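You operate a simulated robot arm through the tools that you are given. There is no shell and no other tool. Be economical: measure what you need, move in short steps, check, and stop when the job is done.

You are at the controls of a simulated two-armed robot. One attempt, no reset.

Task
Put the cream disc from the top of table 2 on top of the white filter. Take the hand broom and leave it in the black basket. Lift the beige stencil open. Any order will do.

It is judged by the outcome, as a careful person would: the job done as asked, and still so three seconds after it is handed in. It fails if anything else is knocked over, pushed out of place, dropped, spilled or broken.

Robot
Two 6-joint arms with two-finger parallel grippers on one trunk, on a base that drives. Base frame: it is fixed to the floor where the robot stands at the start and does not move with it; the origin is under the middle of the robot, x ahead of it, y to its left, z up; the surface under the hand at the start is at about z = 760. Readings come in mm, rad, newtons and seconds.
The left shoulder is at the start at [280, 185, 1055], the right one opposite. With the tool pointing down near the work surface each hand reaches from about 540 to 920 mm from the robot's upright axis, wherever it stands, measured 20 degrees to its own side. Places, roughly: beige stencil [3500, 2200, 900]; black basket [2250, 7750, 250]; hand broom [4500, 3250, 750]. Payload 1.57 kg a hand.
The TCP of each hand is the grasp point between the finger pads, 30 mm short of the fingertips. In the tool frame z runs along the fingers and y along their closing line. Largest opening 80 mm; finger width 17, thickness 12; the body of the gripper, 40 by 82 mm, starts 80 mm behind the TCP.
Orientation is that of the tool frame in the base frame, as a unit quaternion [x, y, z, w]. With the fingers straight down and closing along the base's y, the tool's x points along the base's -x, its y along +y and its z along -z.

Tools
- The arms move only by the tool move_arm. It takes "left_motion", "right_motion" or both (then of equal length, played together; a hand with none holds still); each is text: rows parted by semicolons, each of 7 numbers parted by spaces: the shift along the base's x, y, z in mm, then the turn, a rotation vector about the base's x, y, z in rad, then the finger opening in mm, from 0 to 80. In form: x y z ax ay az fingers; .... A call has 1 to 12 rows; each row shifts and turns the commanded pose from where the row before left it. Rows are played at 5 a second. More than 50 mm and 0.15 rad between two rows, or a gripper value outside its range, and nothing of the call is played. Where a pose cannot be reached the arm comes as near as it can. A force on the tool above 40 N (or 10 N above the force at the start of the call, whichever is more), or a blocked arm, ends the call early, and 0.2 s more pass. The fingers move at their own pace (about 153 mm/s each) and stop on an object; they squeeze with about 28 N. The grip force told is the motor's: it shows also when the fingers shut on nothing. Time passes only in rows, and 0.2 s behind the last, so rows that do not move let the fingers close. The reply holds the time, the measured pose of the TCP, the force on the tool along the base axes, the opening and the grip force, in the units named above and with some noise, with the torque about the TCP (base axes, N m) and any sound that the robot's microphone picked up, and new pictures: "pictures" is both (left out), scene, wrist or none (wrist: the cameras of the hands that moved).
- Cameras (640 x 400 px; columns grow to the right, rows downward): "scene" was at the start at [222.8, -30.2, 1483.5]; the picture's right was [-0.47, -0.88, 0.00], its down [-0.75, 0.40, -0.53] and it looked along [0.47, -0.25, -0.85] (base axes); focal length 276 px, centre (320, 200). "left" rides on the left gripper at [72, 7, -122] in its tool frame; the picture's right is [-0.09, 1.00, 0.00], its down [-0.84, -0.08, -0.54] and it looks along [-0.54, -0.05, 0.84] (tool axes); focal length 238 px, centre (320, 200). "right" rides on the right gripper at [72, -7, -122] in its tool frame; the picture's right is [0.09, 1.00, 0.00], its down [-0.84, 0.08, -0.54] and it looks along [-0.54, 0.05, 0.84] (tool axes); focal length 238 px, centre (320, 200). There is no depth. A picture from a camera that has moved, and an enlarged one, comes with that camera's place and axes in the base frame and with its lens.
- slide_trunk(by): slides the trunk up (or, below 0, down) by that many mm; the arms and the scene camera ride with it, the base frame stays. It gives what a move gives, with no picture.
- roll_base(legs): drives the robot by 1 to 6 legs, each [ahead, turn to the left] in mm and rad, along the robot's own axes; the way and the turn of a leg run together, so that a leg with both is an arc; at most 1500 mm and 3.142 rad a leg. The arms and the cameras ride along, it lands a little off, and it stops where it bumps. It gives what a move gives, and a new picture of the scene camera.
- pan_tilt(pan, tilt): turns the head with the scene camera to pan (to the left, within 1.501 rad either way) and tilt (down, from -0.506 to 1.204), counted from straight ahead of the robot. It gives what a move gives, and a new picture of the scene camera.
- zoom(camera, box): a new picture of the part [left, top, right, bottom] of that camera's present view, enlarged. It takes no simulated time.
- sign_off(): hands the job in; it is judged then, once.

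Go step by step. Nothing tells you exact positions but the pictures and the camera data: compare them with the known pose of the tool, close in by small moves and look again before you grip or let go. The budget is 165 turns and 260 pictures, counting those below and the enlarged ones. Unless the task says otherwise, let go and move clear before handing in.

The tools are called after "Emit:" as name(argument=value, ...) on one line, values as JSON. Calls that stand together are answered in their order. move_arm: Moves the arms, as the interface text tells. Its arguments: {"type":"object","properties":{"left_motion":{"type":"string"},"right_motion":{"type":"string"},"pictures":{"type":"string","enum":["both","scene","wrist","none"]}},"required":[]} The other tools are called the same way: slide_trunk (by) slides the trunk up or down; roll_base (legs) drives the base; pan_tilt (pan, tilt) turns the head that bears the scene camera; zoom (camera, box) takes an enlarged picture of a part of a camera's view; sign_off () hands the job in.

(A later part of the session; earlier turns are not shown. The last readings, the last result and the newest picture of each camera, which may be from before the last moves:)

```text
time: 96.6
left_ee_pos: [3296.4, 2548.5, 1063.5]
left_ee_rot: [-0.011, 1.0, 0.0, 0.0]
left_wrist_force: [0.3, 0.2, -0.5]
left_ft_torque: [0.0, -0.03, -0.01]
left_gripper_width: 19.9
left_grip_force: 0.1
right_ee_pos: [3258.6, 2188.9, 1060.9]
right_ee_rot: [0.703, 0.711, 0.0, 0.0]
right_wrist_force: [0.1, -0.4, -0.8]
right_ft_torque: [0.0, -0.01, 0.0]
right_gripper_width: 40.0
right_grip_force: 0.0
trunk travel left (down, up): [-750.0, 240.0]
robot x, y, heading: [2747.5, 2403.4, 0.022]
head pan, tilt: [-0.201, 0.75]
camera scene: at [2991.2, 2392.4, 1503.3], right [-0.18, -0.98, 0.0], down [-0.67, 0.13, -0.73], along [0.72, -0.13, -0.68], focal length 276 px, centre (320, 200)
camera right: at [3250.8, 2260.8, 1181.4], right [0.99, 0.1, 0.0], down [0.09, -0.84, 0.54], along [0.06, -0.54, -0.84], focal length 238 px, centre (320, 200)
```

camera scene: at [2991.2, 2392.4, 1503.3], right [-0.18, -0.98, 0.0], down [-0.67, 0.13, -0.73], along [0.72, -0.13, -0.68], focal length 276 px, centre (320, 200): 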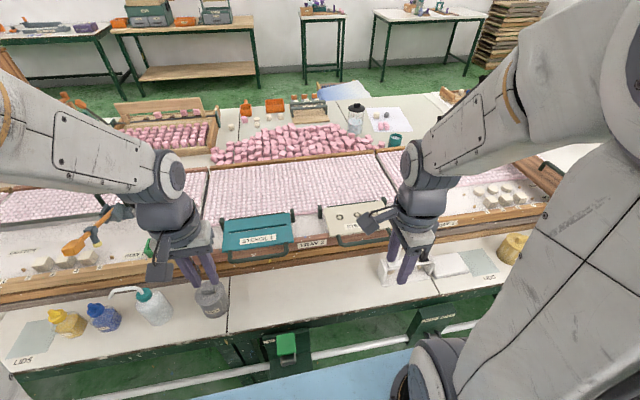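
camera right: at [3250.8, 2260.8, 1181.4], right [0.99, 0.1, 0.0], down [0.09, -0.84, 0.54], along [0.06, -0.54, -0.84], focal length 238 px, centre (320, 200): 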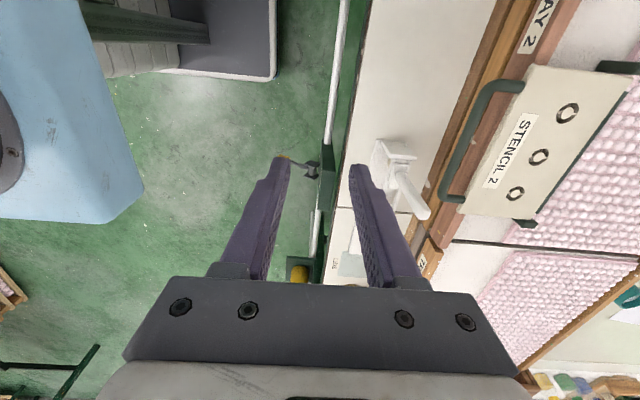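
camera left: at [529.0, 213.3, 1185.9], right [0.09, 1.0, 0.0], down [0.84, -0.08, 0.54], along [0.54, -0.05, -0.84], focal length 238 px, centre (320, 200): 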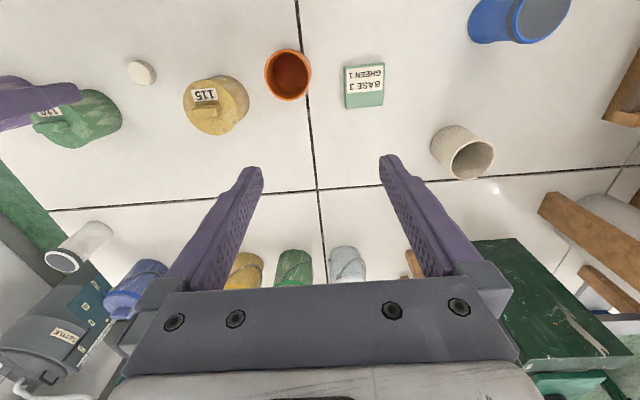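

The bar handle is at about [3430,2185,910]. I tilt the fingers 30 degrees forward and come closer for a better look.

Emit:
move_arm(right_motion="26 0 -16 0 -0.105 0 50; 26 0 -16 0 -0.105 0 50; 26 0 -16 0 -0.105 0 50; 26 0 -16 0 -0.105 0 50; 24 0 -16 0 -0.105 0 50; 0 0 0 0 0 0 50", pictures="both")

Emit:
zoom(camera="right", box=[320, 60, 560, 240])

```text
time: 98.0
left_ee_pos: [3296.0, 2547.4, 1062.2]
left_ee_rot: [-0.011, 1.0, 0.0, 0.001]
left_wrist_force: [-0.1, -0.2, 0.1]
left_ft_torque: [0.04, 0.01, -0.03]
left_gripper_width: 19.9
left_grip_force: 0.0
right_ee_pos: [3357.3, 2201.4, 997.5]
right_ee_rot: [0.685, 0.701, 0.158, 0.12]
right_wrist_force: [0.4, 0.4, 1.0]
right_ft_torque: [0.04, 0.02, -0.01]
right_gripper_width: 50.2
right_grip_force: 0.1
right hand out of reach, approached as far as the arm can: row 4, 5
trunk travel left (down, up): [-750.0, 240.0]
robot x, y, heading: [2750.3, 2403.4, 0.013]
head pan, tilt: [-0.201, 0.75]
camera scene: at [2991.3, 2392.4, 1503.3], right [-0.18, -0.98, 0.0], down [-0.67, 0.13, -0.73], along [0.72, -0.13, -0.68], focal length 276 px, centre (320, 200)
camera right: at [3302.7, 2266.6, 1109.1], right [0.92, 0.11, 0.39], down [-0.11, -0.86, 0.49], along [0.39, -0.49, -0.78], focal length 238 px, centre (320, 200)
```

scene: 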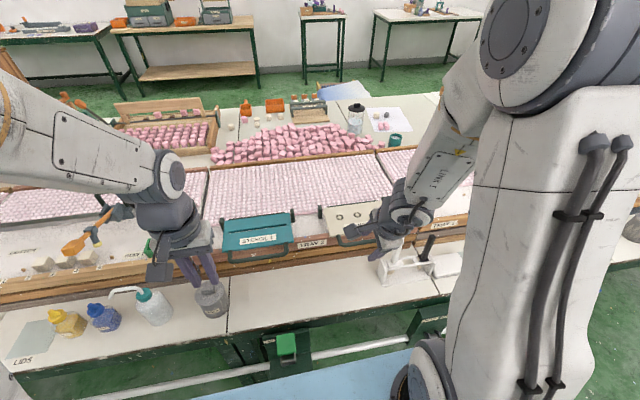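
right: 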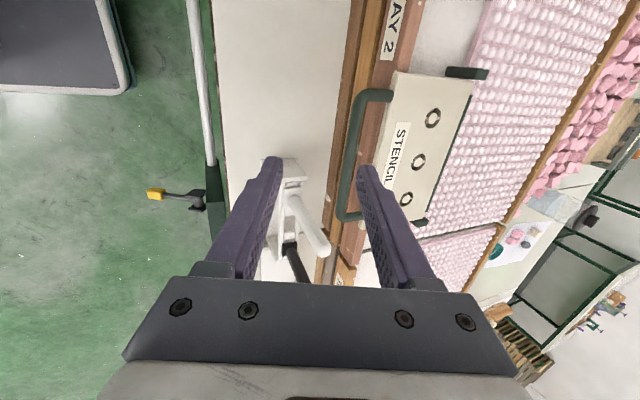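

```text
2.22 times, centred on (440, 150) of right
camera zoom: at [3302.7, 2266.6, 1109.1], right [0.92, 0.11, 0.39], down [-0.11, -0.86, 0.49], along [0.39, -0.49, -0.78], focal length 530 px, centre (53, 311)
```

zoom: 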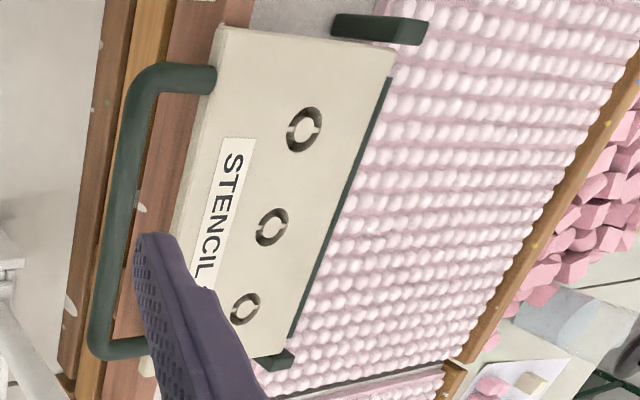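

The wrist limit prevents a forward tilt here, but the U handle has a wide gap, so a vertical grip near the fingertips will do. I raise the trunk for more reach above and bring the tool back to vertical.

Emit:
slide_trunk(by=150)

Emit:
move_arm(right_motion="0 0 0 0 0.1 0 50; 0 0 0 0 0.1 0 50; 0 0 0 0 0.1 0 50; 0 0 0 0 0.1 0 50; 0 0 0 0 0 0 50", pictures="none")

```text
time: 99.8
left_ee_pos: [3294.9, 2548.4, 1213.6]
left_ee_rot: [-0.011, 1.0, 0.0, 0.0]
left_wrist_force: [-0.4, 0.8, 0.5]
left_ft_torque: [0.0, 0.0, 0.02]
left_gripper_width: 19.8
left_grip_force: 0.0
right_ee_pos: [3358.1, 2202.9, 1146.3]
right_ee_rot: [0.684, 0.702, 0.157, 0.119]
right_wrist_force: [-0.2, 0.1, -0.2]
right_ft_torque: [-0.01, -0.01, -0.01]
right_gripper_width: 50.1
right_grip_force: 0.1
trunk travel left (down, up): [-900.0, 90.0]
robot x, y, heading: [2748.9, 2397.4, 0.017]
head pan, tilt: [-0.201, 0.75]
```

```text
time: 101.0
left_ee_pos: [3294.8, 2548.3, 1213.4]
left_ee_rot: [-0.01, 1.0, 0.0, 0.0]
left_wrist_force: [-1.0, -0.2, 0.4]
left_ft_torque: [0.01, 0.01, 0.0]
left_gripper_width: 20.1
left_grip_force: 0.1
right_ee_pos: [3360.1, 2209.4, 1146.7]
right_ee_rot: [0.699, 0.712, 0.072, 0.009]
right_wrist_force: [0.0, 0.4, 0.0]
right_ft_torque: [-0.02, 0.02, 0.0]
right_gripper_width: 50.1
right_grip_force: 0.1
right hand out of reach, approached as far as the arm can: row 1, 2
trunk travel left (down, up): [-900.0, 90.0]
robot x, y, heading: [2749.7, 2406.3, 0.022]
head pan, tilt: [-0.201, 0.75]
```

I finish levelling the tool and hover above the bar for a precise measurement.

Emit:
move_arm(right_motion="15 -5 -40 -0.045 0.057 0 26; 15 -5 -40 -0.045 0.057 0 26; 15 -5 -40 0 0 0 26; 15 -4 -30 0 0 0 26; 0 0 0 0 0 0 26", pictures="wrist")

Emit:
zoom(camera="right", box=[240, 40, 400, 180])

```text
time: 102.2
left_ee_pos: [3295.2, 2549.0, 1214.0]
left_ee_rot: [-0.011, 1.0, 0.0, 0.0]
left_wrist_force: [0.8, 0.1, 0.6]
left_ft_torque: [0.0, -0.01, -0.03]
left_gripper_width: 19.8
left_grip_force: 0.0
right_ee_pos: [3421.3, 2191.3, 995.0]
right_ee_rot: [0.7, 0.714, 0.001, 0.0]
right_wrist_force: [0.0, 0.3, -0.4]
right_ft_torque: [0.01, 0.0, 0.0]
right_gripper_width: 25.9
right_grip_force: 0.1
trunk travel left (down, up): [-900.0, 90.0]
robot x, y, heading: [2746.3, 2403.6, 0.016]
head pan, tilt: [-0.201, 0.75]
camera right: at [3412.4, 2262.0, 1117.7], right [0.99, 0.11, 0.0], down [0.09, -0.84, 0.54], along [0.06, -0.54, -0.84], focal length 238 px, centre (320, 200)
```

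right: 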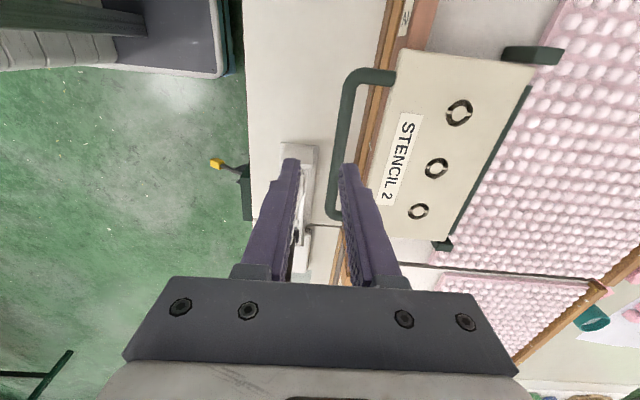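

```text
2.86 times, centred on (320, 110) of right
camera zoom: at [3412.4, 2262.0, 1117.7], right [0.99, 0.11, 0.0], down [0.09, -0.84, 0.54], along [0.06, -0.54, -0.84], focal length 681 px, centre (320, 457)
```

zoom: 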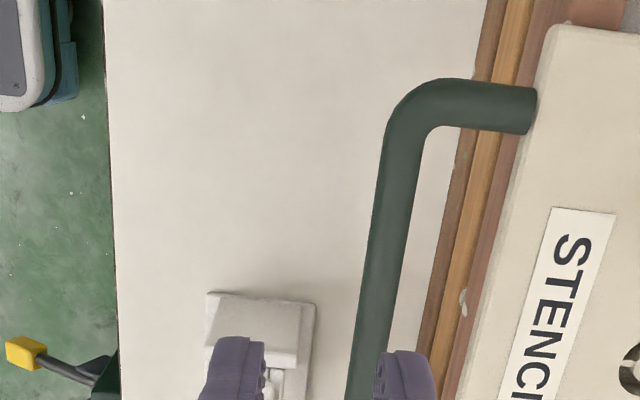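

The wrist views suggest the bar is nearer x=3440, z=890. I check with the scene camera from here.

Emit:
zoom(camera="scene", box=[300, 180, 460, 300])

Emit:
pan_tilt(pan=-0.35, tilt=0.9)

```text
3.33 times, centred on (380, 240) of scene
camera zoom: at [2991.5, 2392.4, 1653.2], right [-0.18, -0.98, 0.0], down [-0.67, 0.13, -0.73], along [0.72, -0.13, -0.68], focal length 919 px, centre (120, 67)
```

zoom: 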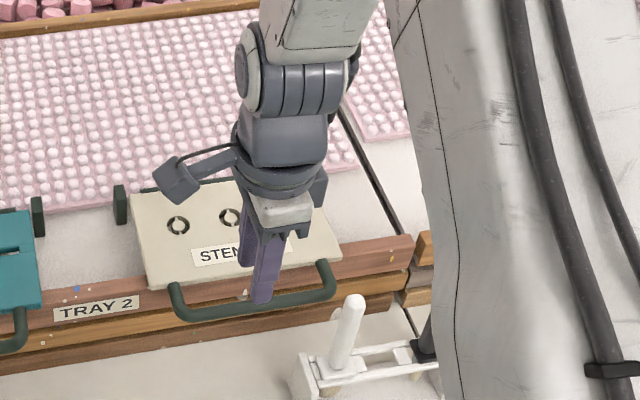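

```text
time: 102.9
left_ee_pos: [3295.4, 2548.2, 1213.8]
left_ee_rot: [-0.011, 1.0, 0.0, 0.0]
left_wrist_force: [-0.1, 0.6, 0.5]
left_ft_torque: [0.0, 0.01, -0.02]
left_gripper_width: 20.1
left_grip_force: 0.1
right_ee_pos: [3420.4, 2191.4, 996.8]
right_ee_rot: [0.701, 0.713, 0.001, 0.0]
right_wrist_force: [0.3, -0.8, -0.2]
right_ft_torque: [0.0, -0.01, 0.02]
right_gripper_width: 26.3
right_grip_force: 0.0
trunk travel left (down, up): [-900.0, 90.0]
robot x, y, heading: [2751.6, 2403.4, 0.015]
head pan, tilt: [-0.351, 0.901]
camera scene: at [2981.1, 2382.9, 1641.4], right [-0.33, -0.94, 0.0], down [-0.74, 0.26, -0.62], along [0.59, -0.2, -0.78], focal length 276 px, centre (320, 200)
```

scene: 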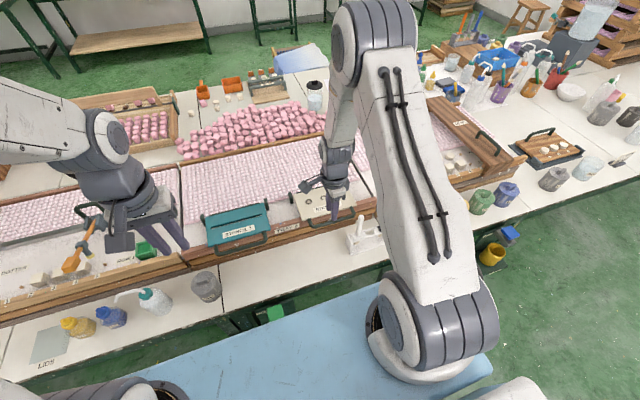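

Bar refined: [3440, 2181, 897], with about 38 mm to the panel edge. I lower the fingers around the bar.

Emit:
move_arm(right_motion="19 0 -20 0 0 0 32; 0 0 -30 0 0 0 32; 0 0 -20 0 0 0 32; 0 0 0 0 0 0 32", pictures="none")

Emit:
zoom(camera="right", box=[220, 60, 420, 220])

Emit:
zoom(camera="scene", box=[280, 160, 400, 260])

```text
time: 103.9
left_ee_pos: [3294.9, 2547.9, 1213.0]
left_ee_rot: [-0.01, 1.0, 0.0, 0.0]
left_wrist_force: [0.0, 0.8, -0.2]
left_ft_torque: [-0.02, -0.01, 0.05]
left_gripper_width: 20.1
left_grip_force: 0.0
right_ee_pos: [3440.8, 2190.8, 927.6]
right_ee_rot: [0.701, 0.714, 0.001, -0.001]
right_wrist_force: [0.0, 0.3, -0.3]
right_ft_torque: [0.01, 0.0, 0.0]
right_gripper_width: 31.9
right_grip_force: 0.0
trunk travel left (down, up): [-900.0, 90.0]
robot x, y, heading: [2745.0, 2399.2, 0.014]
head pan, tilt: [-0.351, 0.901]
```

```text
2.50 times, centred on (320, 140) of right
camera zoom: at [3432.2, 2262.2, 1048.3], right [0.99, 0.11, 0.0], down [0.09, -0.84, 0.54], along [0.06, -0.54, -0.84], focal length 596 px, centre (320, 350)
```

zoom: 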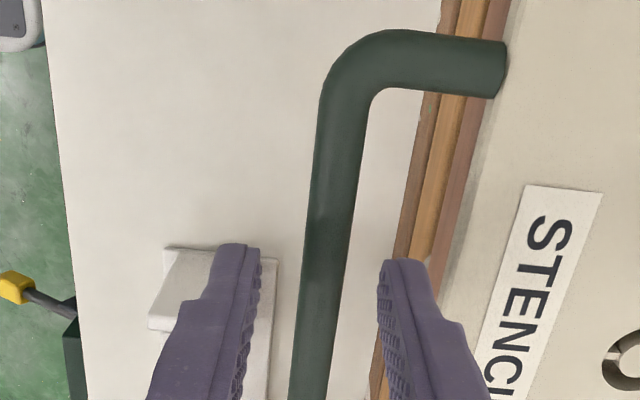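

```text
4.00 times, centred on (340, 210) of scene
camera zoom: at [2981.1, 2382.9, 1641.4], right [-0.33, -0.94, 0.0], down [-0.74, 0.26, -0.62], along [0.59, -0.2, -0.78], focal length 1103 px, centre (240, 160)
```

zoom: 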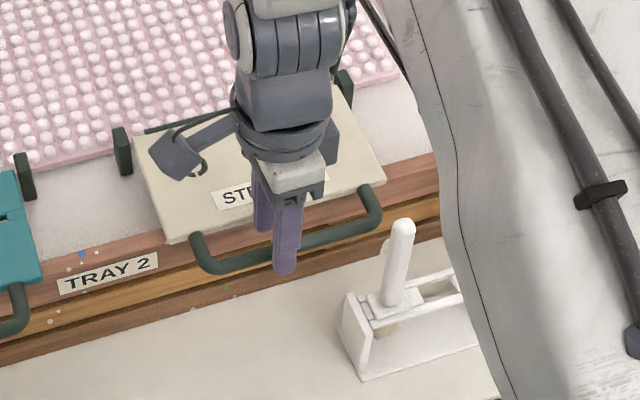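

The bar lies between the fingers. I lower 22 mm more and check before closing.

Emit:
move_arm(right_motion="0 0 -12 0 0 0 32; 0 0 -10 0 0 0 32; 0 0 0 0 0 0 32", pictures="none")

Emit:
zoom(camera="right", box=[220, 60, 420, 220])

```text
time: 104.7
left_ee_pos: [3295.6, 2548.3, 1214.4]
left_ee_rot: [-0.01, 1.0, 0.0, 0.0]
left_wrist_force: [-0.5, -0.5, -0.6]
left_ft_torque: [0.02, 0.0, -0.01]
left_gripper_width: 19.8
left_grip_force: 0.0
right_ee_pos: [3440.2, 2192.7, 906.1]
right_ee_rot: [0.7, 0.714, 0.0, -0.001]
right_wrist_force: [0.3, -0.6, 1.1]
right_ft_torque: [-0.01, 0.0, 0.0]
right_gripper_width: 32.1
right_grip_force: 0.1
trunk travel left (down, up): [-900.0, 90.0]
robot x, y, heading: [2750.3, 2399.5, 0.019]
head pan, tilt: [-0.351, 0.901]
```

```text
2.50 times, centred on (320, 140) of right
camera zoom: at [3431.3, 2262.7, 1027.5], right [0.99, 0.11, 0.0], down [0.09, -0.84, 0.54], along [0.06, -0.54, -0.84], focal length 596 px, centre (320, 350)
```

zoom: 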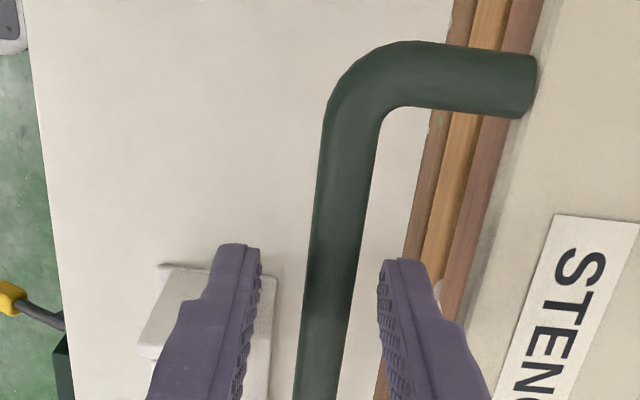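

Good. I close on the bar.

Emit:
move_arm(right_motion="0 0 0 0 0 0 15; 0 0 0 0 0 0 5; 0 0 0 0 0 0 0; 0 0 0 0 0 0 0", pictures="none")

Emit:
zoom(camera="right", box=[220, 60, 420, 220])

```text
time: 105.7
left_ee_pos: [3295.8, 2548.3, 1213.1]
left_ee_rot: [-0.012, 1.0, -0.001, 0.0]
left_wrist_force: [0.1, 0.3, -0.4]
left_ft_torque: [-0.02, -0.01, -0.01]
left_gripper_width: 20.1
left_grip_force: 0.0
right_ee_pos: [3441.5, 2190.0, 905.8]
right_ee_rot: [0.7, 0.714, 0.002, 0.001]
right_wrist_force: [17.2, 1.1, 0.4]
right_ft_torque: [0.11, -0.32, -0.35]
right_gripper_width: 12.5
right_grip_force: 29.7
trunk travel left (down, up): [-900.0, 90.0]
robot x, y, heading: [2747.8, 2405.9, 0.018]
head pan, tilt: [-0.351, 0.901]
```

```text
2.50 times, centred on (320, 140) of right
camera zoom: at [3433.4, 2262.8, 1027.8], right [0.99, 0.11, 0.01], down [0.09, -0.84, 0.54], along [0.07, -0.54, -0.84], focal length 596 px, centre (320, 350)
```

zoom: 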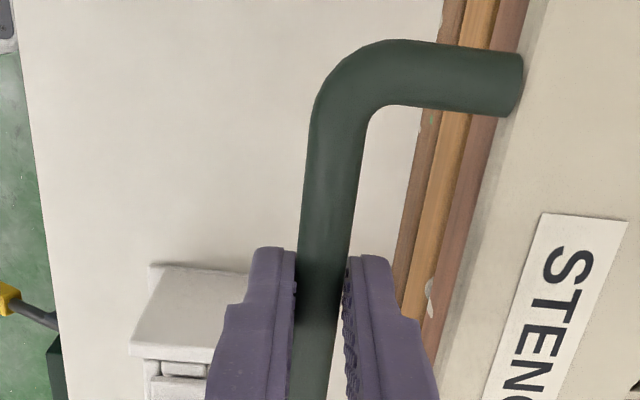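

The bar is gripped (12.5 mm). I begin the lift along an arc of about 142 mm radius, checking the force.

Emit:
move_arm(right_motion="3 0 12 0 0 0 0; 2 0 12.7 0 0 0 0; 3 0 12 0 0 0 0; 3.4 0 12 0 0 0 0; 0 0 0 0 0 0 0", pictures="none")

Emit:
zoom(camera="scene", box=[280, 160, 400, 260])

```text
time: 106.9
left_ee_pos: [3294.1, 2547.9, 1213.8]
left_ee_rot: [-0.011, 1.0, 0.0, 0.0]
left_wrist_force: [-0.3, -0.5, 0.3]
left_ft_torque: [0.01, 0.0, -0.02]
left_gripper_width: 19.9
left_grip_force: 0.0
right_ee_pos: [3450.4, 2191.9, 954.0]
right_ee_rot: [0.7, 0.714, -0.001, -0.002]
right_wrist_force: [3.2, 6.2, -1.4]
right_ft_torque: [0.17, 0.07, -0.35]
right_gripper_width: 12.5
right_grip_force: 30.5
trunk travel left (down, up): [-900.0, 90.0]
robot x, y, heading: [2747.3, 2401.7, 0.02]
head pan, tilt: [-0.351, 0.901]
```

```text
4.00 times, centred on (340, 210) of scene
camera zoom: at [2981.3, 2383.3, 1641.4], right [-0.33, -0.94, 0.0], down [-0.74, 0.26, -0.62], along [0.59, -0.2, -0.78], focal length 1103 px, centre (240, 160)
```

zoom: 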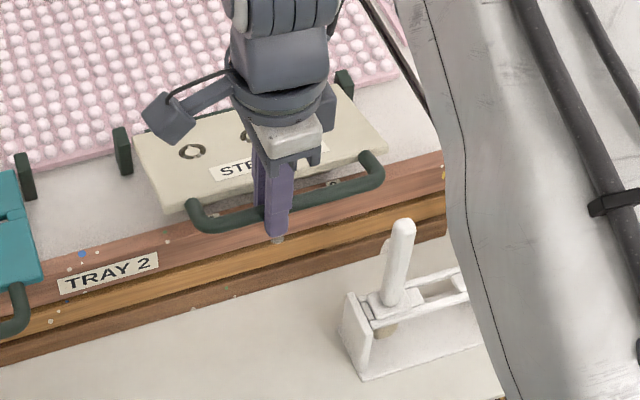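

It opens with low force. I carry on along the arc to about 60 degrees.

Emit:
move_arm(right_motion="5 0 11.2 0 0 0 0; 5.5 0 11.2 0 0 0 0; 7 0 10.2 0 0 0 0; 7.2 0 10.1 0 0 0 0; 8.8 0 8.8 0 0 0 0; 8.8 0 8.8 0 0 0 0; 10 0 7.2 0 0 0 0; 10.3 0 7 0 0 0 0; 0 0 0 0 0 0 0", pictures="none")

Emit:
zoom(camera="scene", box=[280, 140, 400, 240])

```text
time: 108.5
left_ee_pos: [3294.8, 2548.4, 1213.6]
left_ee_rot: [-0.011, 1.0, 0.0, 0.0]
left_wrist_force: [0.1, 0.6, 0.3]
left_ft_torque: [0.01, -0.02, -0.02]
left_gripper_width: 19.8
left_grip_force: 0.1
right_ee_pos: [3502.1, 2191.3, 1024.4]
right_ee_rot: [0.701, 0.713, -0.002, -0.004]
right_wrist_force: [-11.6, 1.5, 12.5]
right_ft_torque: [-0.03, 0.36, -0.34]
right_gripper_width: 12.6
right_grip_force: 29.5
trunk travel left (down, up): [-900.0, 90.0]
robot x, y, heading: [2748.1, 2401.5, 0.015]
head pan, tilt: [-0.351, 0.901]
stopped in row 8 (right hand): the force on the tool passed its limit at 40 N (the readings are from after the stop); the commanded pose is now the measured one
```

```text
4.00 times, centred on (340, 190) of scene
camera zoom: at [2979.2, 2383.2, 1641.5], right [-0.33, -0.94, 0.0], down [-0.74, 0.26, -0.62], along [0.59, -0.2, -0.78], focal length 1103 px, centre (240, 240)
```

zoom: 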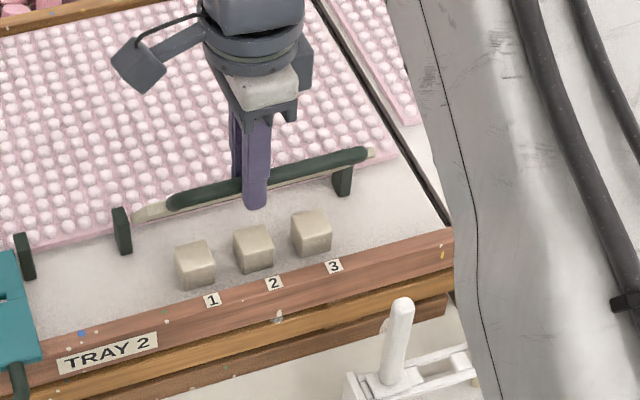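

The panel is at about 55 degrees. The force rose a little, so I continue with a slightly larger radius in small groups.

Emit:
move_arm(right_motion="0 0 1 0 0 0 0; 10.8 0 7.3 0 0 0 0; 11.3 0 6.4 0 0 0 0; 0 0 0 0 0 0 0", pictures="none")

```text
time: 109.5
left_ee_pos: [3295.9, 2548.4, 1213.7]
left_ee_rot: [-0.011, 1.0, 0.0, 0.0]
left_wrist_force: [-0.4, 0.4, -0.1]
left_ft_torque: [-0.01, -0.02, 0.0]
left_gripper_width: 20.1
left_grip_force: 0.0
right_ee_pos: [3528.3, 2191.0, 1039.9]
right_ee_rot: [0.701, 0.714, 0.0, 0.0]
right_wrist_force: [-3.6, 4.1, 6.1]
right_ft_torque: [0.03, 0.02, -0.41]
right_gripper_width: 12.6
right_grip_force: 29.8
trunk travel left (down, up): [-900.0, 90.0]
robot x, y, heading: [2750.7, 2404.7, 0.012]
head pan, tilt: [-0.351, 0.901]
```

Low force. I continue to about 85 degrees.

Emit:
move_arm(right_motion="11.8 0 5.4 0 0 0 0; 12.2 0 4.3 0 0 0 0; 12.5 0 3.2 0 0 0 0; 12.8 0 2 0 0 0 0; 0 0 0 0 0 0 0", pictures="none")

Emit:
zoom(camera="scene", box=[280, 120, 400, 220])

Emit:
zoom(camera="right", box=[160, 0, 480, 240])

```text
time: 110.8
left_ee_pos: [3295.5, 2548.8, 1213.5]
left_ee_rot: [-0.01, 1.0, 0.001, 0.0]
left_wrist_force: [0.1, -0.8, -0.1]
left_ft_torque: [0.01, 0.0, 0.0]
left_gripper_width: 20.2
left_grip_force: 0.0
right_ee_pos: [3576.3, 2190.4, 1053.2]
right_ee_rot: [0.7, 0.714, 0.0, -0.002]
right_wrist_force: [0.0, 6.2, -0.7]
right_ft_torque: [0.06, 0.0, -0.49]
right_gripper_width: 12.7
right_grip_force: 29.9
trunk travel left (down, up): [-900.0, 90.0]
robot x, y, heading: [2747.6, 2402.1, 0.013]
head pan, tilt: [-0.351, 0.901]
```

```text
4.00 times, centred on (340, 170) of scene
camera zoom: at [2981.0, 2383.4, 1641.3], right [-0.33, -0.94, 0.0], down [-0.74, 0.26, -0.62], along [0.59, -0.2, -0.78], focal length 1103 px, centre (240, 320)
```

zoom: 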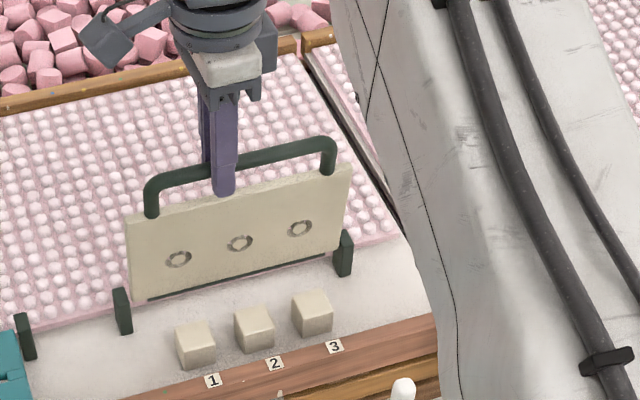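

```text
1.67 times, centred on (320, 120) of right
camera zoom: at [3568.9, 2261.8, 1175.0], right [0.99, 0.11, 0.0], down [0.09, -0.84, 0.54], along [0.06, -0.54, -0.84], focal length 397 px, centre (320, 333)
```

zoom: 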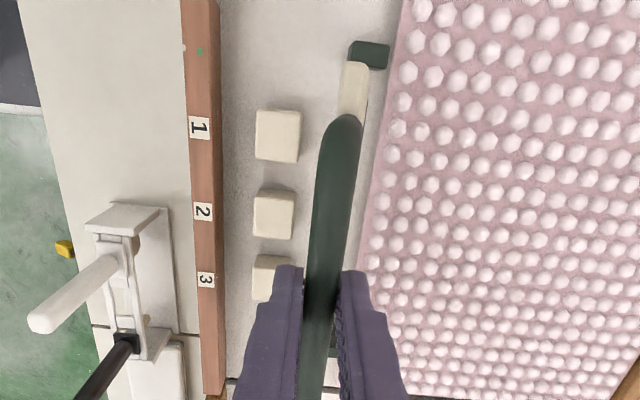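

Nearly vertical. I take it on past vertical in steps, watching for the stop.

Emit:
move_arm(right_motion="12.9 0 0.8 0 0 0 0; 12.9 0 -0.3 0 0 0 0; 12.8 0 -1.4 0 0 0 0; 12.6 0 -2.5 0 0 0 0; 0 0 0 0 0 0 0", pictures="none")

Emit:
zoom(camera="scene", box=[280, 120, 400, 220])

```text
time: 112.0
left_ee_pos: [3296.5, 2547.9, 1212.4]
left_ee_rot: [-0.01, 1.0, 0.0, 0.0]
left_wrist_force: [-0.5, 0.7, -1.1]
left_ft_torque: [0.0, -0.02, 0.04]
left_gripper_width: 20.1
left_grip_force: 0.0
right_ee_pos: [3627.6, 2190.0, 1050.5]
right_ee_rot: [0.701, 0.713, -0.001, -0.002]
right_wrist_force: [-0.1, -3.5, -2.0]
right_ft_torque: [-0.22, 0.02, -0.52]
right_gripper_width: 12.8
right_grip_force: 29.5
trunk travel left (down, up): [-900.0, 90.0]
robot x, y, heading: [2744.3, 2403.4, 0.014]
head pan, tilt: [-0.351, 0.901]
```

```text
4.00 times, centred on (340, 170) of scene
camera zoom: at [2981.1, 2382.7, 1641.3], right [-0.33, -0.94, 0.0], down [-0.74, 0.26, -0.62], along [0.59, -0.2, -0.78], focal length 1103 px, centre (240, 320)
```

zoom: 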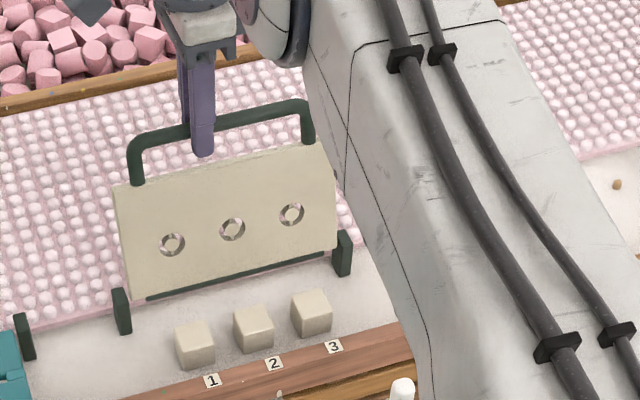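

No stop yet at about 105 degrees and no load. I continue gently.

Emit:
move_arm(right_motion="12.3 0 -3.9 0 0 0 0; 11.9 0 -4.9 0 0 0 0; 11.5 0 -6 0 0 0 0; 0 0 0 0 0 0 0", pictures="none")

Emit:
zoom(camera="scene", box=[280, 120, 400, 220])

```text
time: 112.4
left_ee_pos: [3293.5, 2548.1, 1214.9]
left_ee_rot: [-0.009, 1.0, 0.0, 0.001]
left_wrist_force: [-0.4, 0.1, 0.2]
left_ft_torque: [0.03, -0.01, -0.02]
left_gripper_width: 20.0
left_grip_force: 0.1
right_ee_pos: [3632.3, 2190.1, 1048.7]
right_ee_rot: [0.701, 0.713, -0.008, -0.011]
right_wrist_force: [-19.0, 3.2, 16.3]
right_ft_torque: [-0.23, 0.44, -0.43]
right_gripper_width: 12.7
right_grip_force: 29.3
trunk travel left (down, up): [-900.0, 90.0]
robot x, y, heading: [2745.8, 2400.9, 0.008]
head pan, tilt: [-0.351, 0.901]
stopped in row 2 (right hand): the force on the tool passed its limit at 52 N (the readings are from after the stop); the commanded pose is now the measured one
```

```text
4.00 times, centred on (340, 170) of scene
camera zoom: at [2978.6, 2383.3, 1642.1], right [-0.33, -0.94, 0.0], down [-0.74, 0.26, -0.62], along [0.59, -0.21, -0.78], focal length 1103 px, centre (240, 320)
```

zoom: 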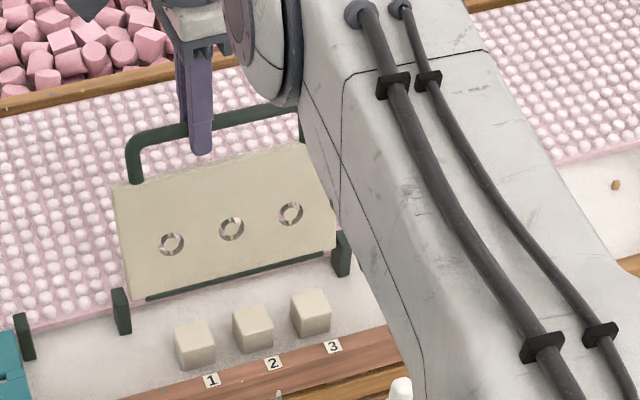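

The hinge stop is reached past vertical. I relax, open, wait and rise.

Emit:
move_arm(right_motion="-2 0 0 0 0 0 0; 0 0 0 0 0 0 20; 0 0 0 0 0 0 30; 0 0 0 0 0 0 32; 0 0 10 0 0 0 32; 0 0 30 0 0 0 32; 0 0 40 0 0 0 32; -20 0 40 0 0 0 32; 0 0 0 0 0 0 32", pictures="both")

```text
time: 114.4
left_ee_pos: [3295.5, 2548.3, 1214.3]
left_ee_rot: [-0.01, 1.0, 0.0, 0.0]
left_wrist_force: [-0.4, -0.7, 0.2]
left_ft_torque: [0.01, -0.01, 0.0]
left_gripper_width: 20.0
left_grip_force: 0.0
right_ee_pos: [3611.5, 2188.6, 1166.6]
right_ee_rot: [0.7, 0.714, -0.007, -0.009]
right_wrist_force: [0.0, -0.7, 1.0]
right_ft_torque: [-0.02, -0.03, -0.04]
right_gripper_width: 32.0
right_grip_force: 0.0
trunk travel left (down, up): [-900.0, 90.0]
robot x, y, heading: [2750.2, 2401.9, 0.014]
head pan, tilt: [-0.351, 0.901]
camera scene: at [2980.3, 2382.9, 1641.4], right [-0.33, -0.94, 0.0], down [-0.74, 0.26, -0.62], along [0.59, -0.2, -0.78], focal length 276 px, centre (320, 200)
camera right: at [3606.4, 2260.2, 1288.6], right [0.99, 0.11, -0.02], down [0.1, -0.84, 0.54], along [0.04, -0.54, -0.84], focal length 238 px, centre (320, 200)
```

scene: 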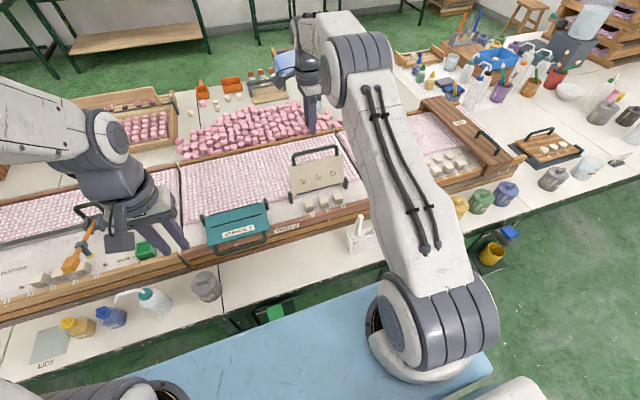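
right: 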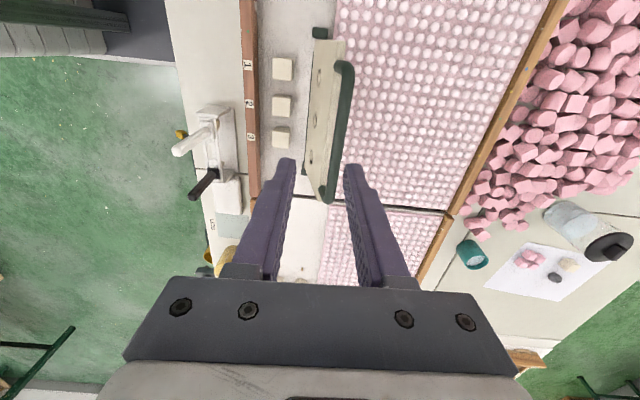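

The stencil stays open. I bring the right hand back and untwist it, then look for the broom.

Emit:
move_arm(right_motion="-28 12 8 0 0 0.143 32; -28 12 8 0 0 0.143 32; -28 12 8 0 0 0.143 32; -28 12 8 0 0 0.143 32; -28 12 4 0 0 0.143 32; -28 12 0 0 0 0.143 32; -28 12 0 0 0 0.143 32; -28 12 0 0 0 0.143 32; -28 12 0 0 0 0.143 32; -28 12 0 0 0 0.143 32; -28 12 0 0 0 0.143 32; 0 0 0 0 0 0 20", pictures="none")

Emit:
pan_tilt(pan=0.3, tilt=0.4)

Emit:
pan_tilt(pan=0.75, tilt=0.5)

```text
time: 117.0
left_ee_pos: [3295.7, 2548.8, 1213.2]
left_ee_rot: [-0.01, 1.0, 0.001, 0.0]
left_wrist_force: [0.3, -0.1, -0.5]
left_ft_torque: [-0.02, -0.02, 0.04]
left_gripper_width: 19.9
left_grip_force: 0.1
right_ee_pos: [3303.4, 2323.7, 1202.0]
right_ee_rot: [-0.011, 1.0, -0.012, 0.0]
right_wrist_force: [0.4, -0.3, -0.1]
right_ft_torque: [0.04, 0.0, 0.02]
right_gripper_width: 20.0
right_grip_force: 0.0
trunk travel left (down, up): [-900.0, 90.0]
robot x, y, heading: [2746.2, 2403.9, 0.015]
head pan, tilt: [-0.351, 0.901]
```

```text
time: 118.0
left_ee_pos: [3294.4, 2547.9, 1212.9]
left_ee_rot: [-0.01, 1.0, 0.001, 0.0]
left_wrist_force: [-0.2, 0.5, -0.9]
left_ft_torque: [-0.03, 0.02, 0.0]
left_gripper_width: 20.1
left_grip_force: 0.1
right_ee_pos: [3304.8, 2323.8, 1202.7]
right_ee_rot: [-0.009, 1.0, -0.011, -0.002]
right_wrist_force: [-0.2, -0.3, 1.0]
right_ft_torque: [-0.02, 0.0, 0.0]
right_gripper_width: 20.3
right_grip_force: 0.0
trunk travel left (down, up): [-900.0, 90.0]
robot x, y, heading: [2748.1, 2406.1, 0.014]
head pan, tilt: [0.3, 0.4]
camera scene: at [2997.6, 2436.4, 1684.3], right [0.31, -0.95, 0.0], down [-0.37, -0.12, -0.92], along [0.88, 0.28, -0.39], focal length 276 px, centre (320, 200)
```

scene: 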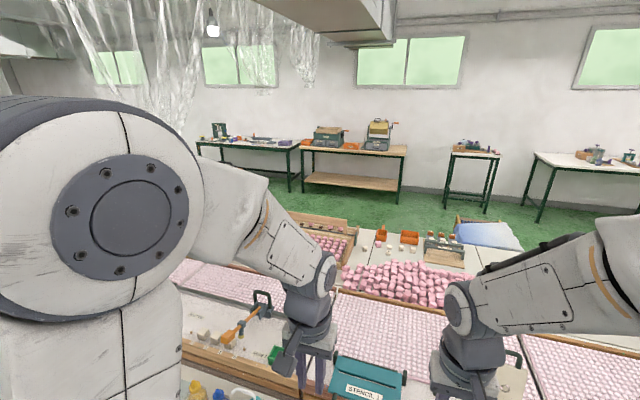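

```text
time: 118.9
left_ee_pos: [3295.7, 2548.6, 1214.0]
left_ee_rot: [-0.01, 1.0, -0.001, 0.0]
left_wrist_force: [-0.8, 0.4, -0.5]
left_ft_torque: [-0.01, 0.02, -0.01]
left_gripper_width: 19.8
left_grip_force: 0.0
right_ee_pos: [3304.8, 2323.2, 1203.0]
right_ee_rot: [-0.01, 1.0, -0.012, -0.002]
right_wrist_force: [0.3, -0.8, -0.2]
right_ft_torque: [0.01, -0.03, 0.0]
right_gripper_width: 20.2
right_grip_force: 0.1
trunk travel left (down, up): [-900.0, 90.0]
robot x, y, heading: [2745.4, 2403.0, 0.016]
head pan, tilt: [0.75, 0.499]
camera scene: at [2975.2, 2470.7, 1675.3], right [0.69, -0.72, 0.0], down [-0.35, -0.33, -0.88], along [0.63, 0.61, -0.48], focal length 276 px, centre (320, 200)
```

scene: 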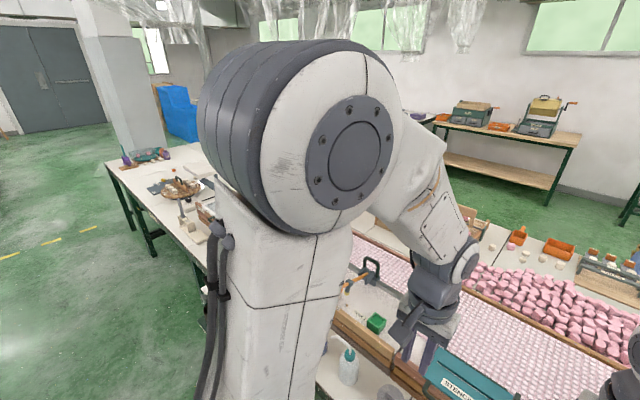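

The left arm hides the spot. I back off, turn left and drive up the aisle to look from there.

Emit:
roll_base(legs=[[-200, 0], [0, 1.556], [1300, 0]])

Emit:
pan_tilt(pan=-1.2, tilt=0.4)

Emit:
pan_tilt(pan=0.0, tilt=0.3)

```text
time: 130.5
left_ee_pos: [2445.9, 4271.4, 1213.4]
left_ee_rot: [-0.699, 0.715, -0.001, 0.0]
left_wrist_force: [-0.6, 0.7, 0.2]
left_ft_torque: [0.02, -0.01, -0.02]
left_gripper_width: 20.2
left_grip_force: 0.1
right_ee_pos: [2672.0, 4270.1, 1203.3]
right_ee_rot: [-0.699, 0.715, -0.009, 0.007]
right_wrist_force: [0.3, 0.7, -0.4]
right_ft_torque: [0.0, 0.0, -0.03]
right_gripper_width: 20.0
right_grip_force: 0.0
trunk travel left (down, up): [-900.0, 90.0]
robot x, y, heading: [2568.0, 3718.4, 1.542]
head pan, tilt: [0.75, 0.499]
camera scene: at [2513.8, 3947.8, 1675.3], right [0.75, 0.66, 0.0], down [0.32, -0.36, -0.88], along [-0.58, 0.66, -0.48], focal length 276 px, centre (320, 200)
```

scene: 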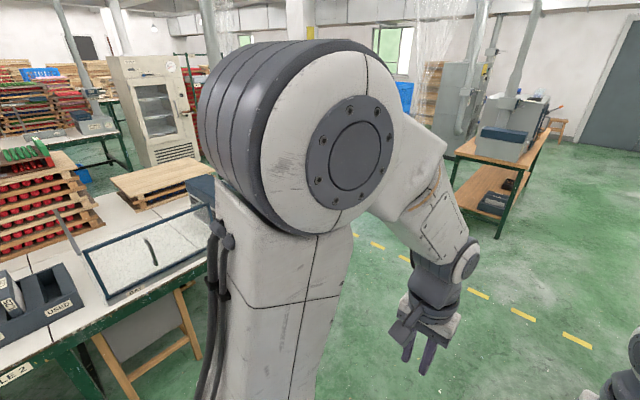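

```text
time: 132.4
left_ee_pos: [2445.4, 4270.8, 1213.9]
left_ee_rot: [-0.699, 0.715, 0.0, 0.0]
left_wrist_force: [1.1, -0.7, 0.1]
left_ft_torque: [-0.02, -0.03, 0.03]
left_gripper_width: 19.8
left_grip_force: 0.1
right_ee_pos: [2672.6, 4270.4, 1203.0]
right_ee_rot: [-0.699, 0.715, -0.01, 0.007]
right_wrist_force: [0.2, -0.6, -0.1]
right_ft_torque: [-0.03, -0.02, 0.02]
right_gripper_width: 19.8
right_grip_force: 0.0
trunk travel left (down, up): [-900.0, 90.0]
robot x, y, heading: [2568.4, 3719.7, 1.541]
head pan, tilt: [-1.201, 0.4]
camera scene: at [2661.2, 3910.7, 1684.4], right [0.34, -0.94, 0.0], down [-0.37, -0.13, -0.92], along [0.87, 0.31, -0.39], focal length 276 px, centre (320, 200)
```

scene: 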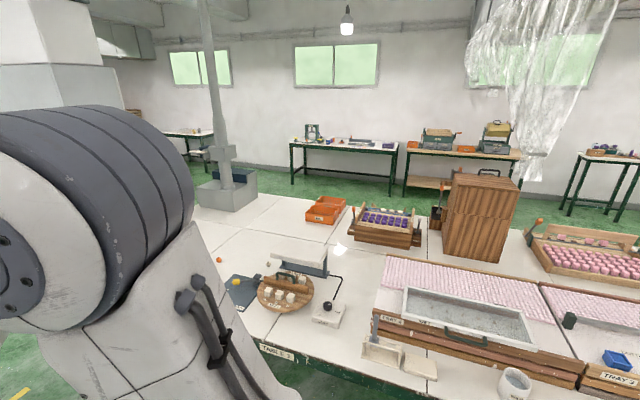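

```text
time: 133.8
left_ee_pos: [2444.5, 4269.3, 1214.5]
left_ee_rot: [-0.699, 0.715, 0.001, 0.0]
left_wrist_force: [0.1, 0.0, 0.2]
left_ft_torque: [-0.04, 0.02, 0.0]
left_gripper_width: 19.9
left_grip_force: 0.2
right_ee_pos: [2672.3, 4269.9, 1203.5]
right_ee_rot: [-0.699, 0.715, -0.009, 0.007]
right_wrist_force: [0.2, 0.0, -0.1]
right_ft_torque: [0.0, 0.0, 0.0]
right_gripper_width: 19.9
right_grip_force: 0.0
trunk travel left (down, up): [-900.0, 90.0]
robot x, y, heading: [2569.5, 3716.7, 1.54]
head pan, tilt: [0.0, 0.3]
camera scene: at [2576.7, 3972.9, 1693.6], right [1.0, -0.03, 0.0], down [-0.01, -0.3, -0.96], along [0.03, 0.95, -0.3], focal length 276 px, centre (320, 200)
```

scene: 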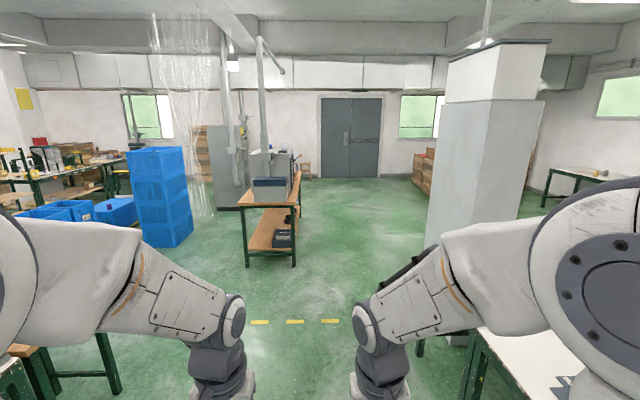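

The black item on the low shelf of the table ahead at [2250,7750] is likely the basket. I zoom on the basket and then on the broom's area by the wooden cabinet.

Emit:
zoom(camera="scene", box=[220, 150, 340, 275])

Emit:
pan_tilt(pan=-1.45, tilt=0.4)

Emit:
zoom(camera="scene", box=[320, 150, 520, 275])

```text
3.20 times, centred on (280, 212) of scene
camera zoom: at [2576.7, 3972.9, 1693.6], right [1.0, -0.03, 0.0], down [-0.01, -0.3, -0.96], along [0.03, 0.95, -0.3], focal length 882 px, centre (448, 160)
```

zoom: 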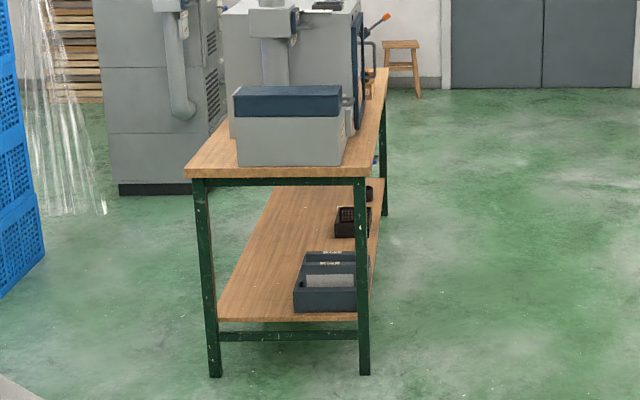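

```text
time: 135.4
left_ee_pos: [2446.2, 4271.5, 1212.8]
left_ee_rot: [-0.699, 0.715, 0.0, 0.0]
left_wrist_force: [0.7, 0.2, 0.1]
left_ft_torque: [-0.02, -0.02, -0.01]
left_gripper_width: 19.8
left_grip_force: 0.1
right_ee_pos: [2671.9, 4270.1, 1202.4]
right_ee_rot: [-0.699, 0.715, -0.01, 0.006]
right_wrist_force: [0.3, 0.1, 0.5]
right_ft_torque: [-0.01, 0.0, -0.02]
right_gripper_width: 20.0
right_grip_force: 0.1
trunk travel left (down, up): [-900.0, 90.0]
robot x, y, heading: [2566.7, 3718.4, 1.547]
head pan, tilt: [-1.45, 0.4]
camera scene: at [2666.2, 3888.2, 1684.4], right [0.09, -1.0, 0.0], down [-0.39, -0.04, -0.92], along [0.92, 0.09, -0.39], focal length 276 px, centre (320, 200)
```

scene: 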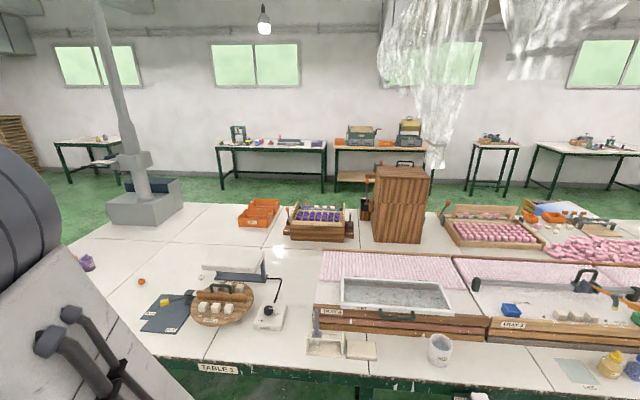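

```text
3.20 times, centred on (420, 212) of scene
camera zoom: at [2666.2, 3888.2, 1684.4], right [0.09, -1.0, 0.0], down [-0.39, -0.04, -0.92], along [0.92, 0.09, -0.39], focal length 882 px, centre (0, 160)
```

zoom: 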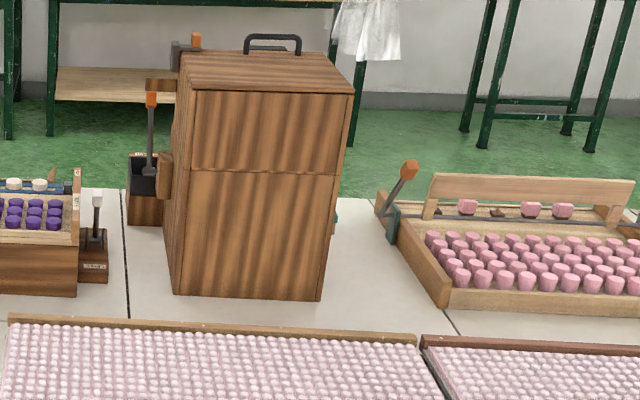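

The broom must be behind the wooden cabinet, near the far edge of table 1 (x about 4680), so I go to the far side. I drive on and check the gap between the table's left end and the pillar.

Emit:
roll_base(legs=[[1300, 0]])

Emit:
pan_tilt(pan=-1.1, tilt=0.6)

Emit:
pan_tilt(pan=-0.4, tilt=0.5)

```text
time: 142.0
left_ee_pos: [2476.7, 5579.9, 1213.0]
left_ee_rot: [-0.701, 0.713, 0.0, 0.001]
left_wrist_force: [0.2, 0.3, -1.2]
left_ft_torque: [0.01, 0.01, -0.01]
left_gripper_width: 20.1
left_grip_force: 0.1
right_ee_pos: [2702.0, 5580.9, 1201.5]
right_ee_rot: [-0.701, 0.713, -0.009, 0.007]
right_wrist_force: [-0.1, 0.8, 0.4]
right_ft_torque: [0.04, 0.0, 0.01]
right_gripper_width: 19.8
right_grip_force: 0.1
trunk travel left (down, up): [-900.0, 90.0]
robot x, y, heading: [2600.5, 5029.8, 1.547]
head pan, tilt: [-1.45, 0.4]
camera scene: at [2698.7, 5198.6, 1684.4], right [0.1, -1.0, 0.0], down [-0.39, -0.04, -0.92], along [0.92, 0.09, -0.39], focal length 276 px, centre (320, 200)
```

scene: 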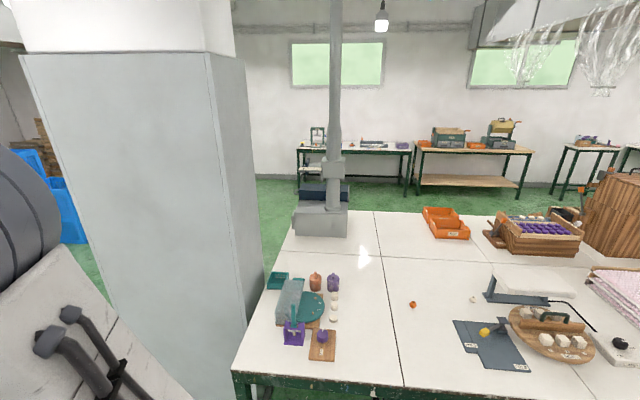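

```text
time: 142.8
left_ee_pos: [2477.0, 5581.0, 1214.0]
left_ee_rot: [-0.702, 0.713, 0.0, 0.0]
left_wrist_force: [-0.1, 0.1, -0.5]
left_ft_torque: [-0.02, -0.02, 0.02]
left_gripper_width: 20.0
left_grip_force: 0.1
right_ee_pos: [2702.3, 5580.1, 1202.5]
right_ee_rot: [-0.701, 0.713, -0.009, 0.007]
right_wrist_force: [0.2, -0.2, -0.1]
right_ft_torque: [-0.01, -0.01, -0.03]
right_gripper_width: 19.8
right_grip_force: 0.1
trunk travel left (down, up): [-900.0, 90.0]
robot x, y, heading: [2603.9, 5028.1, 1.547]
head pan, tilt: [-1.1, 0.6]
camera scene: at [2686.2, 5227.9, 1666.2], right [0.43, -0.9, 0.0], down [-0.51, -0.24, -0.83], along [0.74, 0.36, -0.56], focal length 276 px, centre (320, 200)
```

scene: 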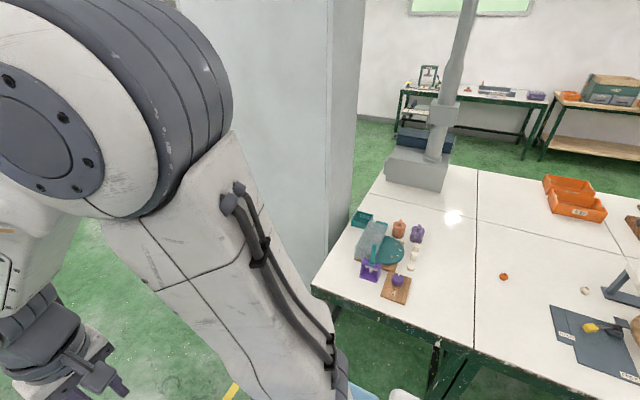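

```text
time: 143.9
left_ee_pos: [2477.7, 5581.1, 1212.7]
left_ee_rot: [-0.701, 0.713, 0.0, -0.001]
left_wrist_force: [-0.6, 0.2, -0.1]
left_ft_torque: [-0.02, -0.01, 0.01]
left_gripper_width: 20.3
left_grip_force: 0.0
right_ee_pos: [2703.0, 5581.1, 1203.0]
right_ee_rot: [-0.701, 0.714, -0.01, 0.007]
right_wrist_force: [0.7, -0.5, -0.2]
right_ft_torque: [0.01, -0.01, 0.0]
right_gripper_width: 19.8
right_grip_force: 0.1
trunk travel left (down, up): [-900.0, 90.0]
robot x, y, heading: [2601.6, 5029.6, 1.548]
head pan, tilt: [-0.4, 0.499]
camera scene: at [2643.8, 5272.6, 1675.2], right [0.91, -0.41, 0.0], down [-0.2, -0.44, -0.88], along [0.36, 0.8, -0.48], focal length 276 px, centre (320, 200)
```

scene: 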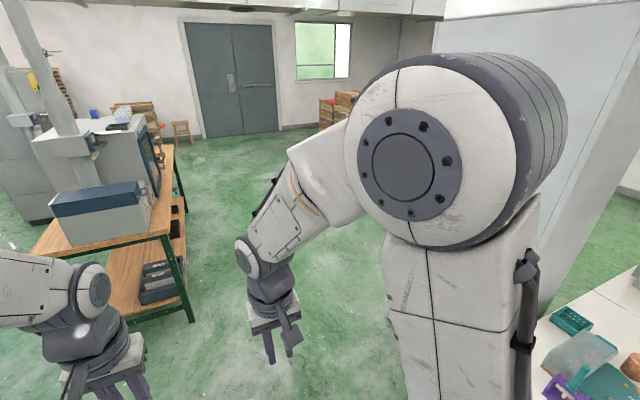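

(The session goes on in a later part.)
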